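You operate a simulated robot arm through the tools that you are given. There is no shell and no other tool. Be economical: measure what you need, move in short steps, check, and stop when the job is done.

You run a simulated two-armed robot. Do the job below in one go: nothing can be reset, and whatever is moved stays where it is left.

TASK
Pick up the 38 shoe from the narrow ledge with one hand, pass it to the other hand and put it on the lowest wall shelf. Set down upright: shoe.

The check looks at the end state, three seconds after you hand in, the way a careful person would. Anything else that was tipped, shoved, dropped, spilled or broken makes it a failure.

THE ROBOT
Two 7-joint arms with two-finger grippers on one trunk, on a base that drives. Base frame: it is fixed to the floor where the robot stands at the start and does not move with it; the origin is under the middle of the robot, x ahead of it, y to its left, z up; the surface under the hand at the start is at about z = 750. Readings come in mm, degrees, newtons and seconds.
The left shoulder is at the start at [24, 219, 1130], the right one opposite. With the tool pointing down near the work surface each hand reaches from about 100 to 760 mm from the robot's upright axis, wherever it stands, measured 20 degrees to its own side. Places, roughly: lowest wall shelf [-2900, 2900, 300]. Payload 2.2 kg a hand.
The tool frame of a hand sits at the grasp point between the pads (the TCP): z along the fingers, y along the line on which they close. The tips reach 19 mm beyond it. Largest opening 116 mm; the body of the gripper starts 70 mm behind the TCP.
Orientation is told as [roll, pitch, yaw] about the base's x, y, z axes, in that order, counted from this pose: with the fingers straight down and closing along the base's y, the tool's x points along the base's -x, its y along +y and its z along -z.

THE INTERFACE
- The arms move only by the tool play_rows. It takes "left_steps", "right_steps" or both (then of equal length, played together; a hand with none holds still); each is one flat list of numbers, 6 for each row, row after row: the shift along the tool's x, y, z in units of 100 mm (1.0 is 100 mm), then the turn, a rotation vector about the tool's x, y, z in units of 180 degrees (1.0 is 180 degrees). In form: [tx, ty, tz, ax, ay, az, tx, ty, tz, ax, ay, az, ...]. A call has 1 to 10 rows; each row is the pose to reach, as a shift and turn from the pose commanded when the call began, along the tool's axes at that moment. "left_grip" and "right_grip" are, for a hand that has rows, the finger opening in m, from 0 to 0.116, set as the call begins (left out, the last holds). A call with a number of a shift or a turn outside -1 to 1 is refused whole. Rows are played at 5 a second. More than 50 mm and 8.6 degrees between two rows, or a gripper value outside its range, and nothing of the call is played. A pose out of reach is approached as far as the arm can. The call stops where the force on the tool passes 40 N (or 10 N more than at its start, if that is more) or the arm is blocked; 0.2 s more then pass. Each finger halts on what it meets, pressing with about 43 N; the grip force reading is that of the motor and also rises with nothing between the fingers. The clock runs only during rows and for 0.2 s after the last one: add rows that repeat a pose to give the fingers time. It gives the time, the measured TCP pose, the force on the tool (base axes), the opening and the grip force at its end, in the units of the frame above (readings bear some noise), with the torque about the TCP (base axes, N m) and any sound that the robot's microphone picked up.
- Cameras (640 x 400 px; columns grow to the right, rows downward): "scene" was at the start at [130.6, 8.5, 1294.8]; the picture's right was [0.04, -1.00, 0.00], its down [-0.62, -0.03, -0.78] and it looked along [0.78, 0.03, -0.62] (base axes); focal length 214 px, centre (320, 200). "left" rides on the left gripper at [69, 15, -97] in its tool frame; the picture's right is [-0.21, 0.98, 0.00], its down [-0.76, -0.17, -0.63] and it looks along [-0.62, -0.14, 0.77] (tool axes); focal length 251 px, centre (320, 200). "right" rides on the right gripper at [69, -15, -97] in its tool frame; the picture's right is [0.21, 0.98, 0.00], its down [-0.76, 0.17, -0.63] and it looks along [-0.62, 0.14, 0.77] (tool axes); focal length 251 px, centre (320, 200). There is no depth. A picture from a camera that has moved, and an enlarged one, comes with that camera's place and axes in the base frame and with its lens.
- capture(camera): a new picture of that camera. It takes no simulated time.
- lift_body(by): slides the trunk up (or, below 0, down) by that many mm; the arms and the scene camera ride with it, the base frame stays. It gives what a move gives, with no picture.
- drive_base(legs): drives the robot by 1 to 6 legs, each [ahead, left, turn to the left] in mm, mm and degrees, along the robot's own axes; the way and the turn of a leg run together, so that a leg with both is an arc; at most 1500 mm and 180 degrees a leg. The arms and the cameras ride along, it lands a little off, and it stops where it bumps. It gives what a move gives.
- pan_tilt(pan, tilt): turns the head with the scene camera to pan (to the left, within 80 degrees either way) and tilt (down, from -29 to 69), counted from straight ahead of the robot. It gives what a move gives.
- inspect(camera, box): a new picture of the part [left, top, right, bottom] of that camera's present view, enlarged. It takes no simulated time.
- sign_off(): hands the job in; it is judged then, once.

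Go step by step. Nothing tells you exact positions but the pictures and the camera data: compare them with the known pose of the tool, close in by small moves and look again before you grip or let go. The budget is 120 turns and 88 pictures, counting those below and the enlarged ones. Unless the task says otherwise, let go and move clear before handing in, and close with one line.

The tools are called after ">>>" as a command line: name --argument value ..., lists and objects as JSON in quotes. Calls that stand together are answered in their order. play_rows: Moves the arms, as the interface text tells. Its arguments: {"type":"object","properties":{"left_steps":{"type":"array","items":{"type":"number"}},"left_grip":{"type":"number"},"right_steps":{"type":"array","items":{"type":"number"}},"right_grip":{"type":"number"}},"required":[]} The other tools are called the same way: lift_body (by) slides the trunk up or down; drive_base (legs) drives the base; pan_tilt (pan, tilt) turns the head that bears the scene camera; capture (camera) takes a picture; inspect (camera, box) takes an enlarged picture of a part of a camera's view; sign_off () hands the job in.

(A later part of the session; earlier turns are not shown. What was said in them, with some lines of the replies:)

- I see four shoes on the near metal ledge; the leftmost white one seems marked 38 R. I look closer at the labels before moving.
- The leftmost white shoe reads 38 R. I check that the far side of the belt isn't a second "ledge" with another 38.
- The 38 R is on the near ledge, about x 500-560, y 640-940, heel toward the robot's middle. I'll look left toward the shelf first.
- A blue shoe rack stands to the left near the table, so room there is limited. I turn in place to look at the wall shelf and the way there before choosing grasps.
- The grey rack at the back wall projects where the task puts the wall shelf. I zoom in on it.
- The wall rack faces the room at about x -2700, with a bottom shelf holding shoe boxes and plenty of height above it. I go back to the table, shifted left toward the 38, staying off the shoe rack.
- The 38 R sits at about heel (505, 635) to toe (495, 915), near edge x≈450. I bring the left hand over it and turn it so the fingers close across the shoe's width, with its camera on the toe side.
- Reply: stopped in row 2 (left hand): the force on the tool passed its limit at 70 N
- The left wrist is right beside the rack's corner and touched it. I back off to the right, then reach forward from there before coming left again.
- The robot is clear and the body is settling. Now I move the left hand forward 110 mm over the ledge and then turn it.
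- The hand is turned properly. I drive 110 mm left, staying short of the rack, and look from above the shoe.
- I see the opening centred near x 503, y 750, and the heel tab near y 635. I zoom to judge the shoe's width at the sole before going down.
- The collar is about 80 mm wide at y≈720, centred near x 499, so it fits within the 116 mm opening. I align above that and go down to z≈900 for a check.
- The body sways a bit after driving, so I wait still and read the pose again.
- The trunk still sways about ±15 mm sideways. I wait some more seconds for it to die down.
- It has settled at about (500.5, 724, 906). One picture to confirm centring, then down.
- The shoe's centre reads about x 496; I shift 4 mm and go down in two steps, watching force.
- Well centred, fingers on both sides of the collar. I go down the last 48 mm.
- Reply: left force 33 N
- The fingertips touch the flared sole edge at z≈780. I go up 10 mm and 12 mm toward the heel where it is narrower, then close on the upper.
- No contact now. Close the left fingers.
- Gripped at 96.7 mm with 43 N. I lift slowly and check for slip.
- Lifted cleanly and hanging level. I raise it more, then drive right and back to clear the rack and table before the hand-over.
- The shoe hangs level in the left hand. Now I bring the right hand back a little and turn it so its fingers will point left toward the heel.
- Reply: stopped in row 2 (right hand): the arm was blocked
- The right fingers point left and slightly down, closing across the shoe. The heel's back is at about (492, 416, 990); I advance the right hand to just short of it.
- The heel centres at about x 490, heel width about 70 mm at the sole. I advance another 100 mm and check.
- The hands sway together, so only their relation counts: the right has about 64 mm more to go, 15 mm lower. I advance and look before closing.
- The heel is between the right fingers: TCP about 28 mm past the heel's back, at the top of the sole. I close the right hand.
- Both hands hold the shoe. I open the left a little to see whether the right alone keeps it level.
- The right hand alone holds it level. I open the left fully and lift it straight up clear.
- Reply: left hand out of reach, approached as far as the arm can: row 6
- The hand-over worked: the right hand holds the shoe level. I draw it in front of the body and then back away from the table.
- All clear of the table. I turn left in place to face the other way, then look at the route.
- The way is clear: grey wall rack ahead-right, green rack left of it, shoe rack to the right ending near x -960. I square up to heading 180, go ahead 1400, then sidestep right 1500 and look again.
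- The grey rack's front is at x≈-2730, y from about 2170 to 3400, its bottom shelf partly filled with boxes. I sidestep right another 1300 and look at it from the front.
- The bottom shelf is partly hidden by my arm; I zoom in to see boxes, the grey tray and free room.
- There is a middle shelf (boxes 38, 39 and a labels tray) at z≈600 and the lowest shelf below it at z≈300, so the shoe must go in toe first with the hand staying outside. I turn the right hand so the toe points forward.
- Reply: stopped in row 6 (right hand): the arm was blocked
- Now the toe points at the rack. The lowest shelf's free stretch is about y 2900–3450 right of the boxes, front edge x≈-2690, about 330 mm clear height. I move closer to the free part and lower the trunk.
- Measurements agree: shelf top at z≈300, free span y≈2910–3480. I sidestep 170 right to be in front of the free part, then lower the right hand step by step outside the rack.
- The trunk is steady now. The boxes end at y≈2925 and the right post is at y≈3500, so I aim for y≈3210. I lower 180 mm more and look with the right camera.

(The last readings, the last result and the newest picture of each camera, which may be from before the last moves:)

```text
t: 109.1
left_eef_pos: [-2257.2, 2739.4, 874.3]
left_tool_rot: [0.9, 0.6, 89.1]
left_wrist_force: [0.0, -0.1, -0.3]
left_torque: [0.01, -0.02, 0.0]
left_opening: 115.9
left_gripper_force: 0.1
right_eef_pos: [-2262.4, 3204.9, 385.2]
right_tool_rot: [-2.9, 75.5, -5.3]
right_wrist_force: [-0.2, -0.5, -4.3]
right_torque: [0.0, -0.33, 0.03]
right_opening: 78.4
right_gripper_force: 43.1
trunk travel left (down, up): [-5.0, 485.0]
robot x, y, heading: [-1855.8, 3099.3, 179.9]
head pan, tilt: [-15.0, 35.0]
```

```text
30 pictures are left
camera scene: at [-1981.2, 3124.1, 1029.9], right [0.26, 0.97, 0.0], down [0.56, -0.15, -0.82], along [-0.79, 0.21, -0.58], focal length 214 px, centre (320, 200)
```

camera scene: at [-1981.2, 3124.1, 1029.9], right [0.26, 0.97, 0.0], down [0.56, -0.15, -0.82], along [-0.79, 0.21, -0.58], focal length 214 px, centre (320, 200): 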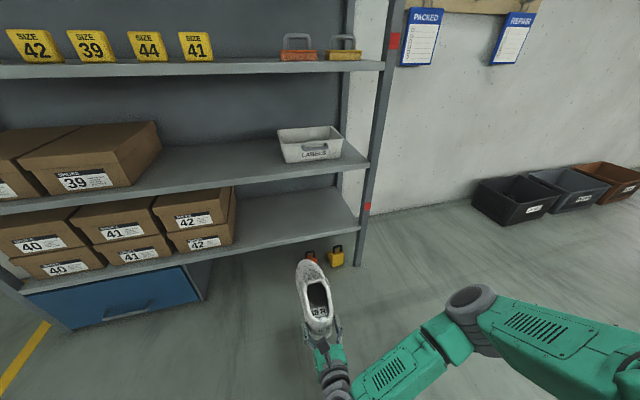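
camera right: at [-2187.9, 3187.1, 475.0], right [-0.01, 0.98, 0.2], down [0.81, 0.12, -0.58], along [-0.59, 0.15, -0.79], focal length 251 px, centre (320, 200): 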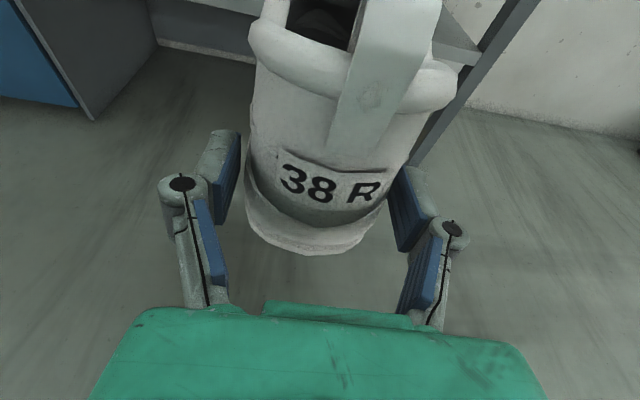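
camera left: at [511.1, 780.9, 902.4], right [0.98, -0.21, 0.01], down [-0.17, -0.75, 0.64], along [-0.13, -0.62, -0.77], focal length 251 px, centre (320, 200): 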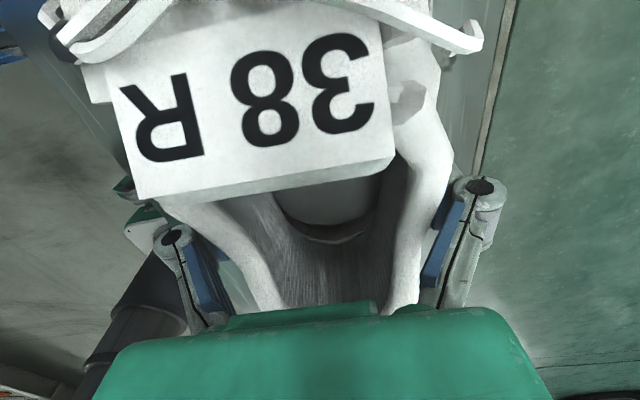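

The shoe is in front of the gap, about 45 mm above shelf height. I pull the left hand back so it won't come near the rack, raise the shoe 20 mm and look before driving in.

>>> play_rows --left_steps '[-0.1, -0.2, 0, 0, 0, 0, -0.2, -0.4, 0, 0, 0, 0, -0.3, -0.7, 0, 0, 0, 0, -0.4, -1.0, 0, 0, 0, 0]' --right_steps '[0.05, 0, -0.01, 0, 0, 0, 0.1, 0, -0.03, 0, 0, 0, 0.15, 0, -0.04, 0, 0, 0, 0.2, 0, -0.05, 0, 0, 0]'

>>> drive_base --legs '[[110, 0, 0]]'

>>> pan_tilt --pan -15 --tilt 42

>>> capture --camera "scene"

>>> capture --camera "left"

```text
t: 110.1
left_eef_pos: [-2156.2, 2778.7, 870.1]
left_tool_rot: [0.9, 0.6, 89.1]
left_wrist_force: [0.7, 0.2, 0.4]
left_torque: [-0.01, 0.0, -0.01]
left_opening: 116.0
left_gripper_force: 0.1
right_eef_pos: [-2260.7, 3205.4, 407.1]
right_tool_rot: [-3.0, 75.5, -5.3]
right_wrist_force: [0.2, 0.1, -3.8]
right_torque: [-0.01, -0.36, -0.02]
right_opening: 78.3
right_gripper_force: 42.7
trunk travel left (down, up): [-5.0, 485.0]
robot x, y, heading: [-1856.8, 3101.3, 179.5]
head pan, tilt: [-15.0, 35.0]
```

```text
t: 111.3
left_eef_pos: [-2264.8, 2778.9, 869.9]
left_tool_rot: [0.8, 0.5, 89.2]
left_wrist_force: [-0.8, -0.1, 0.2]
left_torque: [-0.02, -0.04, -0.02]
left_opening: 115.8
left_gripper_force: 0.0
right_eef_pos: [-2370.6, 3205.6, 406.4]
right_tool_rot: [-2.8, 75.4, -5.2]
right_wrist_force: [-0.1, -0.2, -3.1]
right_torque: [0.02, -0.34, -0.01]
right_opening: 78.4
right_gripper_force: 43.0
trunk travel left (down, up): [-5.0, 485.0]
robot x, y, heading: [-1965.2, 3100.3, 179.8]
head pan, tilt: [-15.0, 35.0]
```

```text
t: 112.0
left_eef_pos: [-2262.6, 2778.2, 871.6]
left_tool_rot: [1.0, 0.7, 89.0]
left_wrist_force: [0.4, 0.4, 0.5]
left_torque: [-0.01, -0.01, -0.01]
left_opening: 116.2
left_gripper_force: 0.0
right_eef_pos: [-2369.4, 3205.8, 406.2]
right_tool_rot: [-3.0, 75.4, -5.3]
right_wrist_force: [-0.4, 0.4, -4.0]
right_torque: [0.02, -0.32, 0.03]
right_opening: 78.3
right_gripper_force: 42.7
trunk travel left (down, up): [-5.0, 485.0]
robot x, y, heading: [-1962.7, 3098.7, 179.8]
head pan, tilt: [-15.0, 42.0]
```

```text
29 pictures are left
camera scene: at [-2085.1, 3122.8, 1019.5], right [0.26, 0.97, 0.0], down [0.65, -0.17, -0.74], along [-0.72, 0.19, -0.67], focal length 214 px, centre (320, 200)
```

scene: 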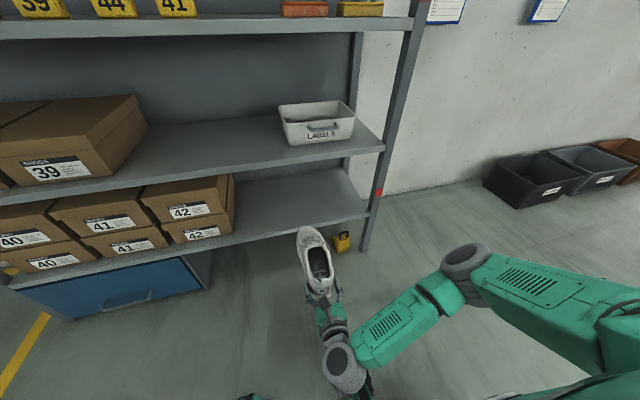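

```text
28 pictures are left
camera left: at [-2277.4, 2710.6, 968.6], right [-0.97, 0.23, 0.01], down [0.19, 0.76, 0.62], along [0.13, 0.61, -0.78], focal length 251 px, centre (320, 200)
```

left: 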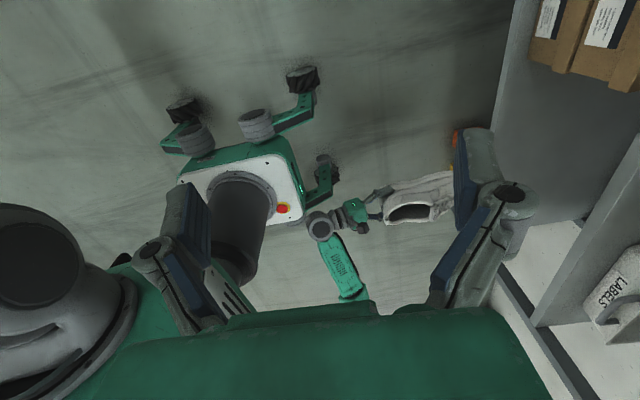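

The toe is about 70 mm before the shelf's front edge and about 65 mm above shelf height. I drive 110 mm so the toe just enters, and check.

>>> drive_base --legs '[[110, 0, 0]]'

>>> capture --camera "scene"

>>> capture --camera "right"

```text
t: 113.2
left_eef_pos: [-2371.0, 2779.0, 871.9]
left_tool_rot: [0.9, 0.6, 89.2]
left_wrist_force: [0.6, -0.4, -0.3]
left_torque: [0.02, -0.02, -0.01]
left_opening: 115.9
left_gripper_force: 0.1
right_eef_pos: [-2476.8, 3205.3, 406.9]
right_tool_rot: [-2.9, 75.5, -5.3]
right_wrist_force: [-0.7, -0.4, -3.0]
right_torque: [-0.05, -0.31, 0.01]
right_opening: 78.3
right_gripper_force: 42.7
trunk travel left (down, up): [-5.0, 485.0]
robot x, y, heading: [-2072.9, 3101.9, 179.7]
head pan, tilt: [-15.0, 42.0]
```

```text
27 pictures are left
camera scene: at [-2193.1, 3122.9, 1019.3], right [0.26, 0.97, 0.0], down [0.65, -0.17, -0.74], along [-0.72, 0.19, -0.67], focal length 214 px, centre (320, 200)
```

scene: 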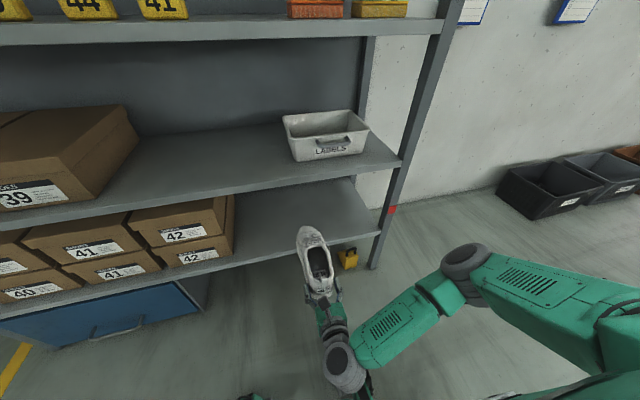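

```text
26 pictures are left
camera right: at [-2401.9, 3188.1, 496.8], right [-0.01, 0.98, 0.2], down [0.81, 0.12, -0.58], along [-0.59, 0.15, -0.79], focal length 251 px, centre (320, 200)
```

right: 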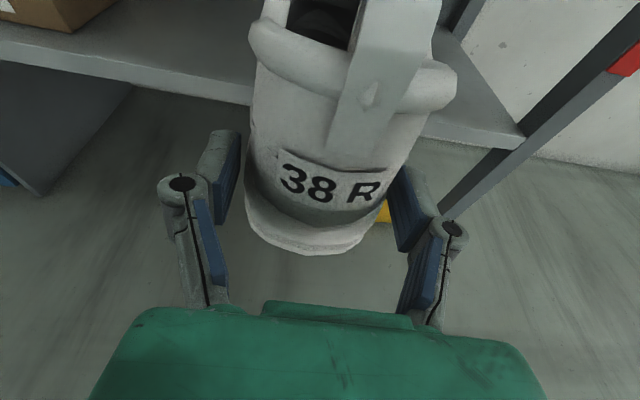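

The toe is just over the shelf's edge with about 50 mm below it. I extend the arm forward 180 mm at this height, watching the force.

>>> play_rows --right_steps '[0.06, -0.01, 0.22, 0, 0, 0, 0.114, -0.02, 0.434, 0, 0, 0, 0.17, -0.03, 0.65, 0, 0, 0, 0.227, -0.04, 0.869, 0, 0, 0]'

>>> play_rows --right_steps '[0.06, -0.01, 0.22, 0, 0, 0, 0.114, -0.02, 0.434, 0, 0, 0, 0.17, -0.03, 0.65, 0, 0, 0, 0.227, -0.04, 0.869, 0, 0, 0]'

>>> capture --camera "scene"

>>> capture --camera "right"

```text
t: 114.2
left_eef_pos: [-2368.3, 2780.1, 872.8]
left_tool_rot: [1.1, 0.7, 89.2]
left_wrist_force: [-0.2, -0.8, -0.4]
left_torque: [0.0, -0.01, 0.0]
left_opening: 115.8
left_gripper_force: 0.1
right_eef_pos: [-2566.2, 3204.1, 407.5]
right_tool_rot: [-3.3, 75.6, -5.6]
right_wrist_force: [0.1, 0.0, -3.6]
right_torque: [-0.01, -0.36, -0.03]
right_opening: 78.5
right_gripper_force: 42.6
trunk travel left (down, up): [-5.0, 485.0]
robot x, y, heading: [-2071.8, 3100.6, 179.8]
head pan, tilt: [-15.0, 42.0]
```

```text
t: 115.2
left_eef_pos: [-2369.2, 2779.5, 871.5]
left_tool_rot: [1.2, 0.6, 89.1]
left_wrist_force: [0.2, 0.4, 0.0]
left_torque: [0.01, -0.02, -0.03]
left_opening: 116.1
left_gripper_force: 0.0
right_eef_pos: [-2654.0, 3205.7, 409.0]
right_tool_rot: [-3.2, 75.6, -5.5]
right_wrist_force: [-0.6, -0.8, -3.3]
right_torque: [0.0, -0.34, 0.02]
right_opening: 78.3
right_gripper_force: 42.6
trunk travel left (down, up): [-5.0, 485.0]
robot x, y, heading: [-2072.5, 3102.3, 180.1]
head pan, tilt: [-15.0, 42.0]
```

```text
25 pictures are left
camera scene: at [-2193.2, 3122.7, 1019.4], right [0.26, 0.97, 0.0], down [0.65, -0.17, -0.74], along [-0.72, 0.19, -0.67], focal length 214 px, centre (320, 200)
```

scene: 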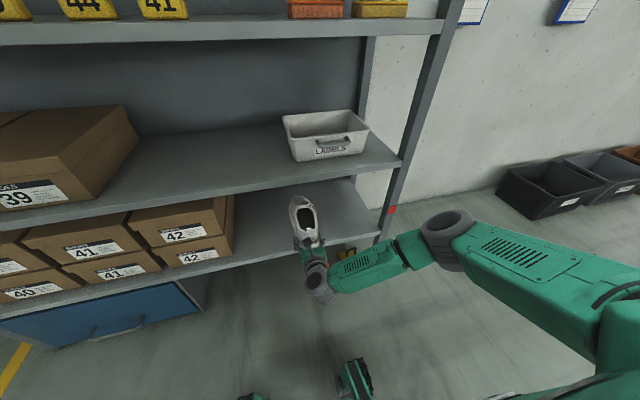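

```text
24 pictures are left
camera right: at [-2579.9, 3188.2, 498.5], right [-0.01, 0.98, 0.19], down [0.81, 0.12, -0.58], along [-0.59, 0.15, -0.79], focal length 251 px, centre (320, 200)
```

right: 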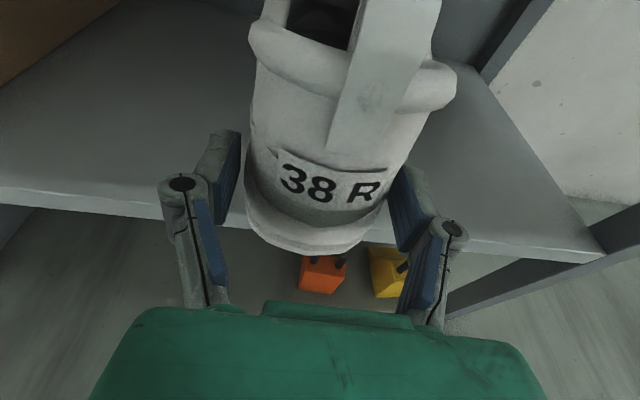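

Well inside: heel still just outside the edge, plenty of room on both sides. I drive 125 mm forward to bring the whole shoe over the shelf.

>>> drive_base --legs '[[65, 0, 0], [65, 0, 0]]'

>>> capture --camera "scene"

>>> capture --camera "right"

```text
t: 116.7
left_eef_pos: [-2497.9, 2779.4, 871.9]
left_tool_rot: [1.1, 0.6, 89.2]
left_wrist_force: [0.7, 0.8, 0.0]
left_torque: [0.01, 0.02, 0.0]
left_opening: 115.7
left_gripper_force: 0.1
right_eef_pos: [-2782.0, 3203.5, 407.4]
right_tool_rot: [-3.0, 75.5, -5.3]
right_wrist_force: [0.8, -0.3, -3.3]
right_torque: [-0.02, -0.31, 0.01]
right_opening: 78.5
right_gripper_force: 43.0
trunk travel left (down, up): [-5.0, 485.0]
robot x, y, heading: [-2199.3, 3100.8, -179.8]
head pan, tilt: [-15.0, 42.0]
```

```text
23 pictures are left
camera scene: at [-2322.4, 3122.4, 1019.2], right [0.26, 0.97, 0.0], down [0.65, -0.17, -0.74], along [-0.71, 0.19, -0.67], focal length 214 px, centre (320, 200)
```

scene: 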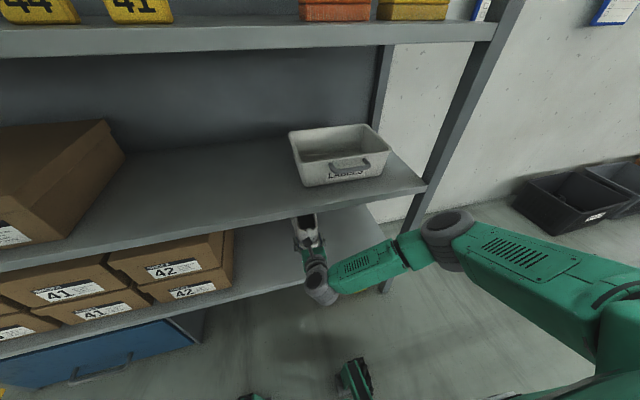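

```text
22 pictures are left
camera right: at [-2708.4, 3187.4, 498.0], right [-0.01, 0.98, 0.19], down [0.81, 0.13, -0.58], along [-0.59, 0.15, -0.79], focal length 251 px, centre (320, 200)
```

right: 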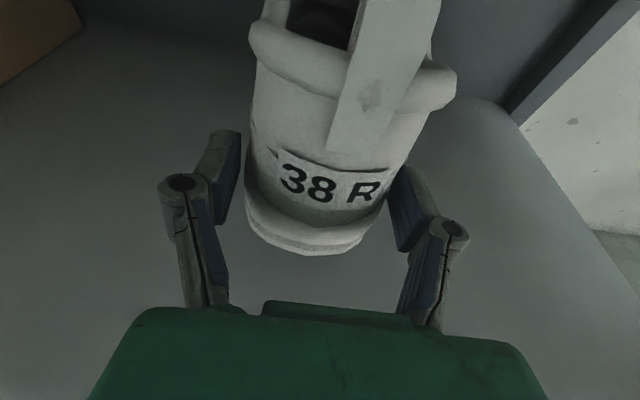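

The shoe is fully over the shelf. I lower 40 mm, then feel for the surface in small steps.

>>> play_rows --right_steps '[-0.097, 0.001, 0.025, 0, 0, 0, -0.193, 0.003, 0.051, 0, 0, 0, -0.29, 0.004, 0.076, 0, 0, 0, -0.387, 0.006, 0.101, 0, 0, 0]'

>>> play_rows --right_steps '[-0.048, 0.001, 0.013, 0, 0, 0, -0.097, 0.001, 0.025, 0, 0, 0]'

>>> play_rows --right_steps '[-0.025, 0, 0.006, 0, 0, 0, -0.048, 0.001, 0.013, 0, 0, 0]'

>>> capture --camera "right"

```text
t: 117.7
left_eef_pos: [-2495.3, 2779.0, 872.6]
left_tool_rot: [1.3, 0.6, 89.2]
left_wrist_force: [-1.0, 0.0, -0.3]
left_torque: [0.0, 0.0, -0.02]
left_opening: 115.7
left_gripper_force: 0.0
right_eef_pos: [-2781.3, 3205.5, 368.0]
right_tool_rot: [-3.2, 75.6, -5.4]
right_wrist_force: [-0.3, 0.2, -3.6]
right_torque: [0.01, -0.31, 0.03]
right_opening: 78.5
right_gripper_force: 42.9
trunk travel left (down, up): [-5.0, 485.0]
robot x, y, heading: [-2198.5, 3101.7, -179.6]
head pan, tilt: [-15.0, 42.0]
```

```text
t: 118.3
left_eef_pos: [-2494.3, 2780.5, 872.9]
left_tool_rot: [1.4, 0.6, 89.1]
left_wrist_force: [0.5, 0.3, -0.3]
left_torque: [0.01, 0.03, 0.01]
left_opening: 115.9
left_gripper_force: 0.0
right_eef_pos: [-2782.3, 3204.8, 361.8]
right_tool_rot: [-3.2, 76.2, -5.5]
right_wrist_force: [2.8, -0.2, 8.8]
right_torque: [0.63, 1.24, -0.23]
right_opening: 78.6
right_gripper_force: 42.8
trunk travel left (down, up): [-5.0, 485.0]
robot x, y, heading: [-2202.3, 3100.6, -180.2]
head pan, tilt: [-15.0, 42.0]
```

```text
t: 118.9
left_eef_pos: [-2492.2, 2779.5, 874.5]
left_tool_rot: [1.4, 0.5, 89.4]
left_wrist_force: [0.4, -0.4, 0.4]
left_torque: [0.02, -0.01, 0.02]
left_opening: 116.0
left_gripper_force: 0.0
right_eef_pos: [-2782.7, 3203.7, 358.6]
right_tool_rot: [-3.6, 76.1, -5.9]
right_wrist_force: [7.0, -0.4, 28.5]
right_torque: [0.85, -0.39, -0.09]
right_opening: 78.5
right_gripper_force: 42.4
trunk travel left (down, up): [-5.0, 485.0]
robot x, y, heading: [-2202.6, 3100.0, -180.2]
head pan, tilt: [-15.0, 42.0]
```

```text
21 pictures are left
camera right: at [-2707.4, 3186.9, 447.7], right [-0.01, 0.98, 0.19], down [0.8, 0.13, -0.59], along [-0.6, 0.15, -0.79], focal length 251 px, centre (320, 200)
```

right: 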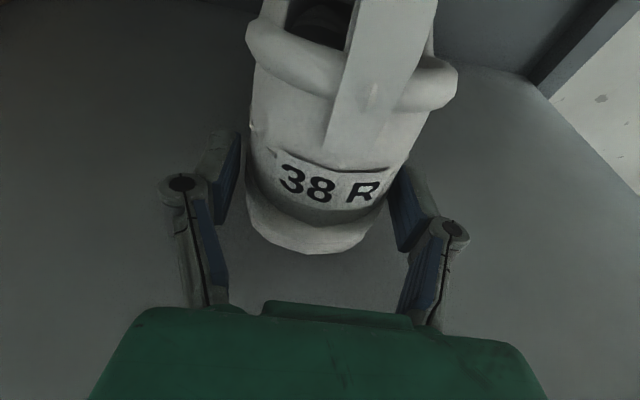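

It touched toe first, then settled flat at about 28 N. I ease up 2 mm and open the right fingers.

>>> play_rows --right_steps '[0.02, 0, -0.005, 0, 0, 0, 0.025, 0, -0.007, 0, 0, 0]'

>>> play_rows --right_steps '[0, 0, 0, 0, 0, 0, 0, 0, 0, 0, 0, 0, 0, 0, 0, 0, 0, 0]' --right_grip 0.116

>>> capture --camera "right"

```text
t: 119.5
left_eef_pos: [-2494.3, 2779.0, 872.7]
left_tool_rot: [1.3, 0.7, 89.3]
left_wrist_force: [-0.6, -0.6, -0.1]
left_torque: [0.01, -0.02, 0.0]
left_opening: 115.9
left_gripper_force: 0.0
right_eef_pos: [-2782.3, 3204.1, 358.3]
right_tool_rot: [-3.3, 75.9, -5.5]
right_wrist_force: [-8.0, -4.0, 16.6]
right_torque: [0.47, 0.88, 0.48]
right_opening: 78.7
right_gripper_force: 43.4
trunk travel left (down, up): [-5.0, 485.0]
robot x, y, heading: [-2199.0, 3101.8, -179.8]
head pan, tilt: [-15.0, 42.0]
```

```text
t: 120.3
left_eef_pos: [-2494.5, 2778.8, 873.2]
left_tool_rot: [1.2, 0.6, 89.2]
left_wrist_force: [-0.2, -0.2, 0.4]
left_torque: [-0.02, -0.02, -0.02]
left_opening: 116.0
left_gripper_force: 0.1
right_eef_pos: [-2780.5, 3204.3, 356.6]
right_tool_rot: [-3.2, 75.7, -5.4]
right_wrist_force: [0.4, 0.3, 0.5]
right_torque: [-0.01, -0.04, 0.0]
right_opening: 115.8
right_gripper_force: 0.1
trunk travel left (down, up): [-5.0, 485.0]
robot x, y, heading: [-2198.0, 3100.5, -179.9]
head pan, tilt: [-15.0, 42.0]
```

```text
20 pictures are left
camera right: at [-2706.9, 3188.0, 446.8], right [-0.01, 0.98, 0.19], down [0.81, 0.13, -0.58], along [-0.59, 0.15, -0.79], focal length 251 px, centre (320, 200)
```

right: 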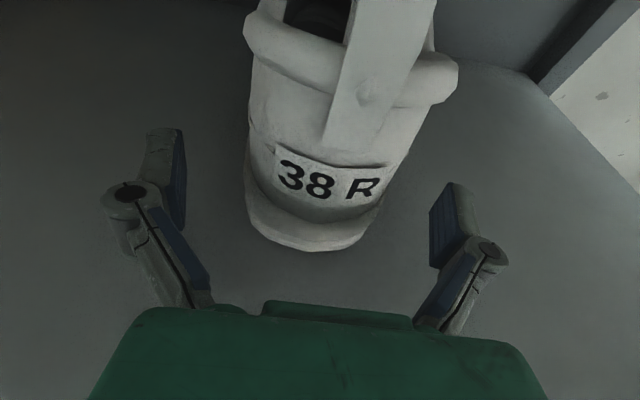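

Released and free on both sides. I withdraw straight back along the fingers, then back the robot away and look.

>>> play_rows --right_steps '[0, 0, -0.2, 0, 0, 0, 0, 0, -0.45, 0, 0, 0, 0, 0, -0.7, 0, 0, 0, 0, 0, -1.0, 0, 0, 0]'

>>> drive_base --legs '[[-200, 0, 0], [-250, 0, 0]]'

>>> pan_tilt --pan -10 --tilt 35

>>> capture --camera "scene"

>>> capture --camera "right"

```text
t: 121.3
left_eef_pos: [-2494.1, 2779.2, 873.1]
left_tool_rot: [1.2, 0.6, 89.2]
left_wrist_force: [-0.1, -0.3, 0.7]
left_torque: [-0.02, 0.0, 0.03]
left_opening: 116.2
left_gripper_force: 0.1
right_eef_pos: [-2685.5, 3202.7, 381.8]
right_tool_rot: [-3.3, 75.8, -5.5]
right_wrist_force: [0.5, -0.5, 0.2]
right_torque: [-0.02, -0.03, 0.0]
right_opening: 115.8
right_gripper_force: 0.0
trunk travel left (down, up): [-5.0, 485.0]
robot x, y, heading: [-2198.8, 3099.1, -180.2]
head pan, tilt: [-15.0, 42.0]
```

```text
t: 124.3
left_eef_pos: [-2041.5, 2780.8, 873.3]
left_tool_rot: [1.3, 0.6, 89.8]
left_wrist_force: [0.8, 0.5, 0.3]
left_torque: [0.03, 0.03, 0.01]
left_opening: 115.7
left_gripper_force: 0.0
right_eef_pos: [-2235.9, 3201.6, 382.5]
right_tool_rot: [-3.4, 75.7, -5.0]
right_wrist_force: [0.7, -0.5, 0.9]
right_torque: [0.01, -0.01, -0.01]
right_opening: 115.7
right_gripper_force: 0.1
trunk travel left (down, up): [-5.0, 485.0]
robot x, y, heading: [-1750.6, 3102.6, -179.4]
head pan, tilt: [-15.0, 42.0]
```

```text
t: 125.0
left_eef_pos: [-2038.5, 2781.2, 873.6]
left_tool_rot: [1.3, 0.7, 89.7]
left_wrist_force: [0.2, 0.1, 0.1]
left_torque: [-0.01, -0.01, 0.01]
left_opening: 115.9
left_gripper_force: 0.0
right_eef_pos: [-2235.0, 3200.6, 383.3]
right_tool_rot: [-3.5, 75.7, -5.2]
right_wrist_force: [-0.1, -0.5, -0.7]
right_torque: [0.01, 0.01, 0.02]
right_opening: 116.0
right_gripper_force: 0.1
trunk travel left (down, up): [-5.0, 485.0]
robot x, y, heading: [-1751.9, 3104.4, -179.4]
head pan, tilt: [-10.0, 35.0]
```

```text
19 pictures are left
camera scene: at [-1876.7, 3118.1, 1029.9], right [0.16, 0.99, 0.0], down [0.57, -0.09, -0.82], along [-0.81, 0.13, -0.58], focal length 214 px, centre (320, 200)
```

scene: 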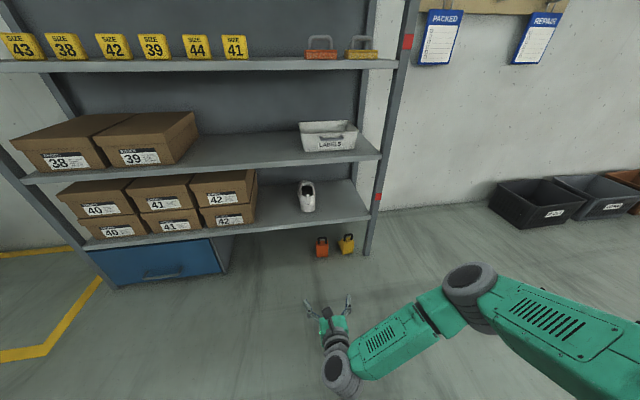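

```text
18 pictures are left
camera right: at [-2160.4, 3185.1, 472.8], right [-0.02, 0.98, 0.19], down [0.8, 0.13, -0.58], along [-0.6, 0.14, -0.79], focal length 251 px, centre (320, 200)
```

right: 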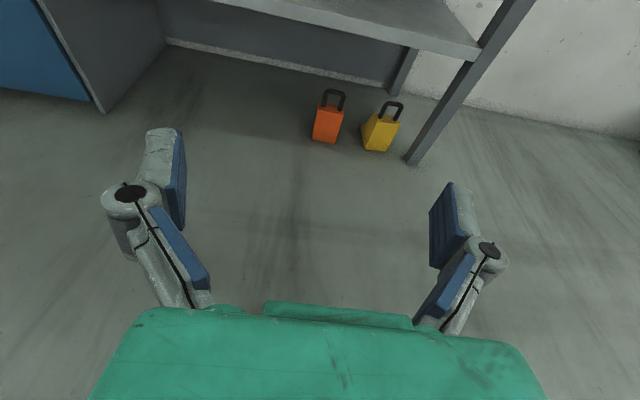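

>>> inspect --camera "scene" --box '[250, 150, 390, 250]'

```text
4.00 times, centred on (320, 200) of scene
camera zoom: at [-1876.7, 3118.1, 1029.9], right [0.16, 0.99, 0.0], down [0.57, -0.09, -0.82], along [-0.81, 0.13, -0.58], focal length 858 px, centre (320, 200)
```

zoom: 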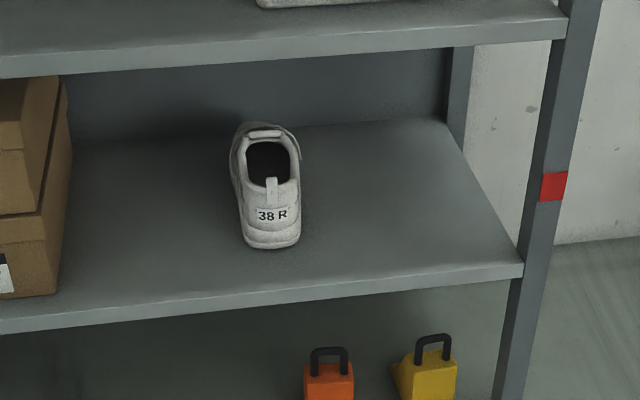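

The 38 R shoe stands upright on the lowest wall shelf, clear of the boxes, and both hands are empty and well back. I hand in.

>>> sign_off

```text
The job is handed in.
```

The 38 R shoe was picked from the ledge with the left hand, passed to the right hand, and now stands upright on the lowest wall shelf; on the way in, the left wrist bumped the blue shoe rack once (about 70 N), and I saw nothing shift.
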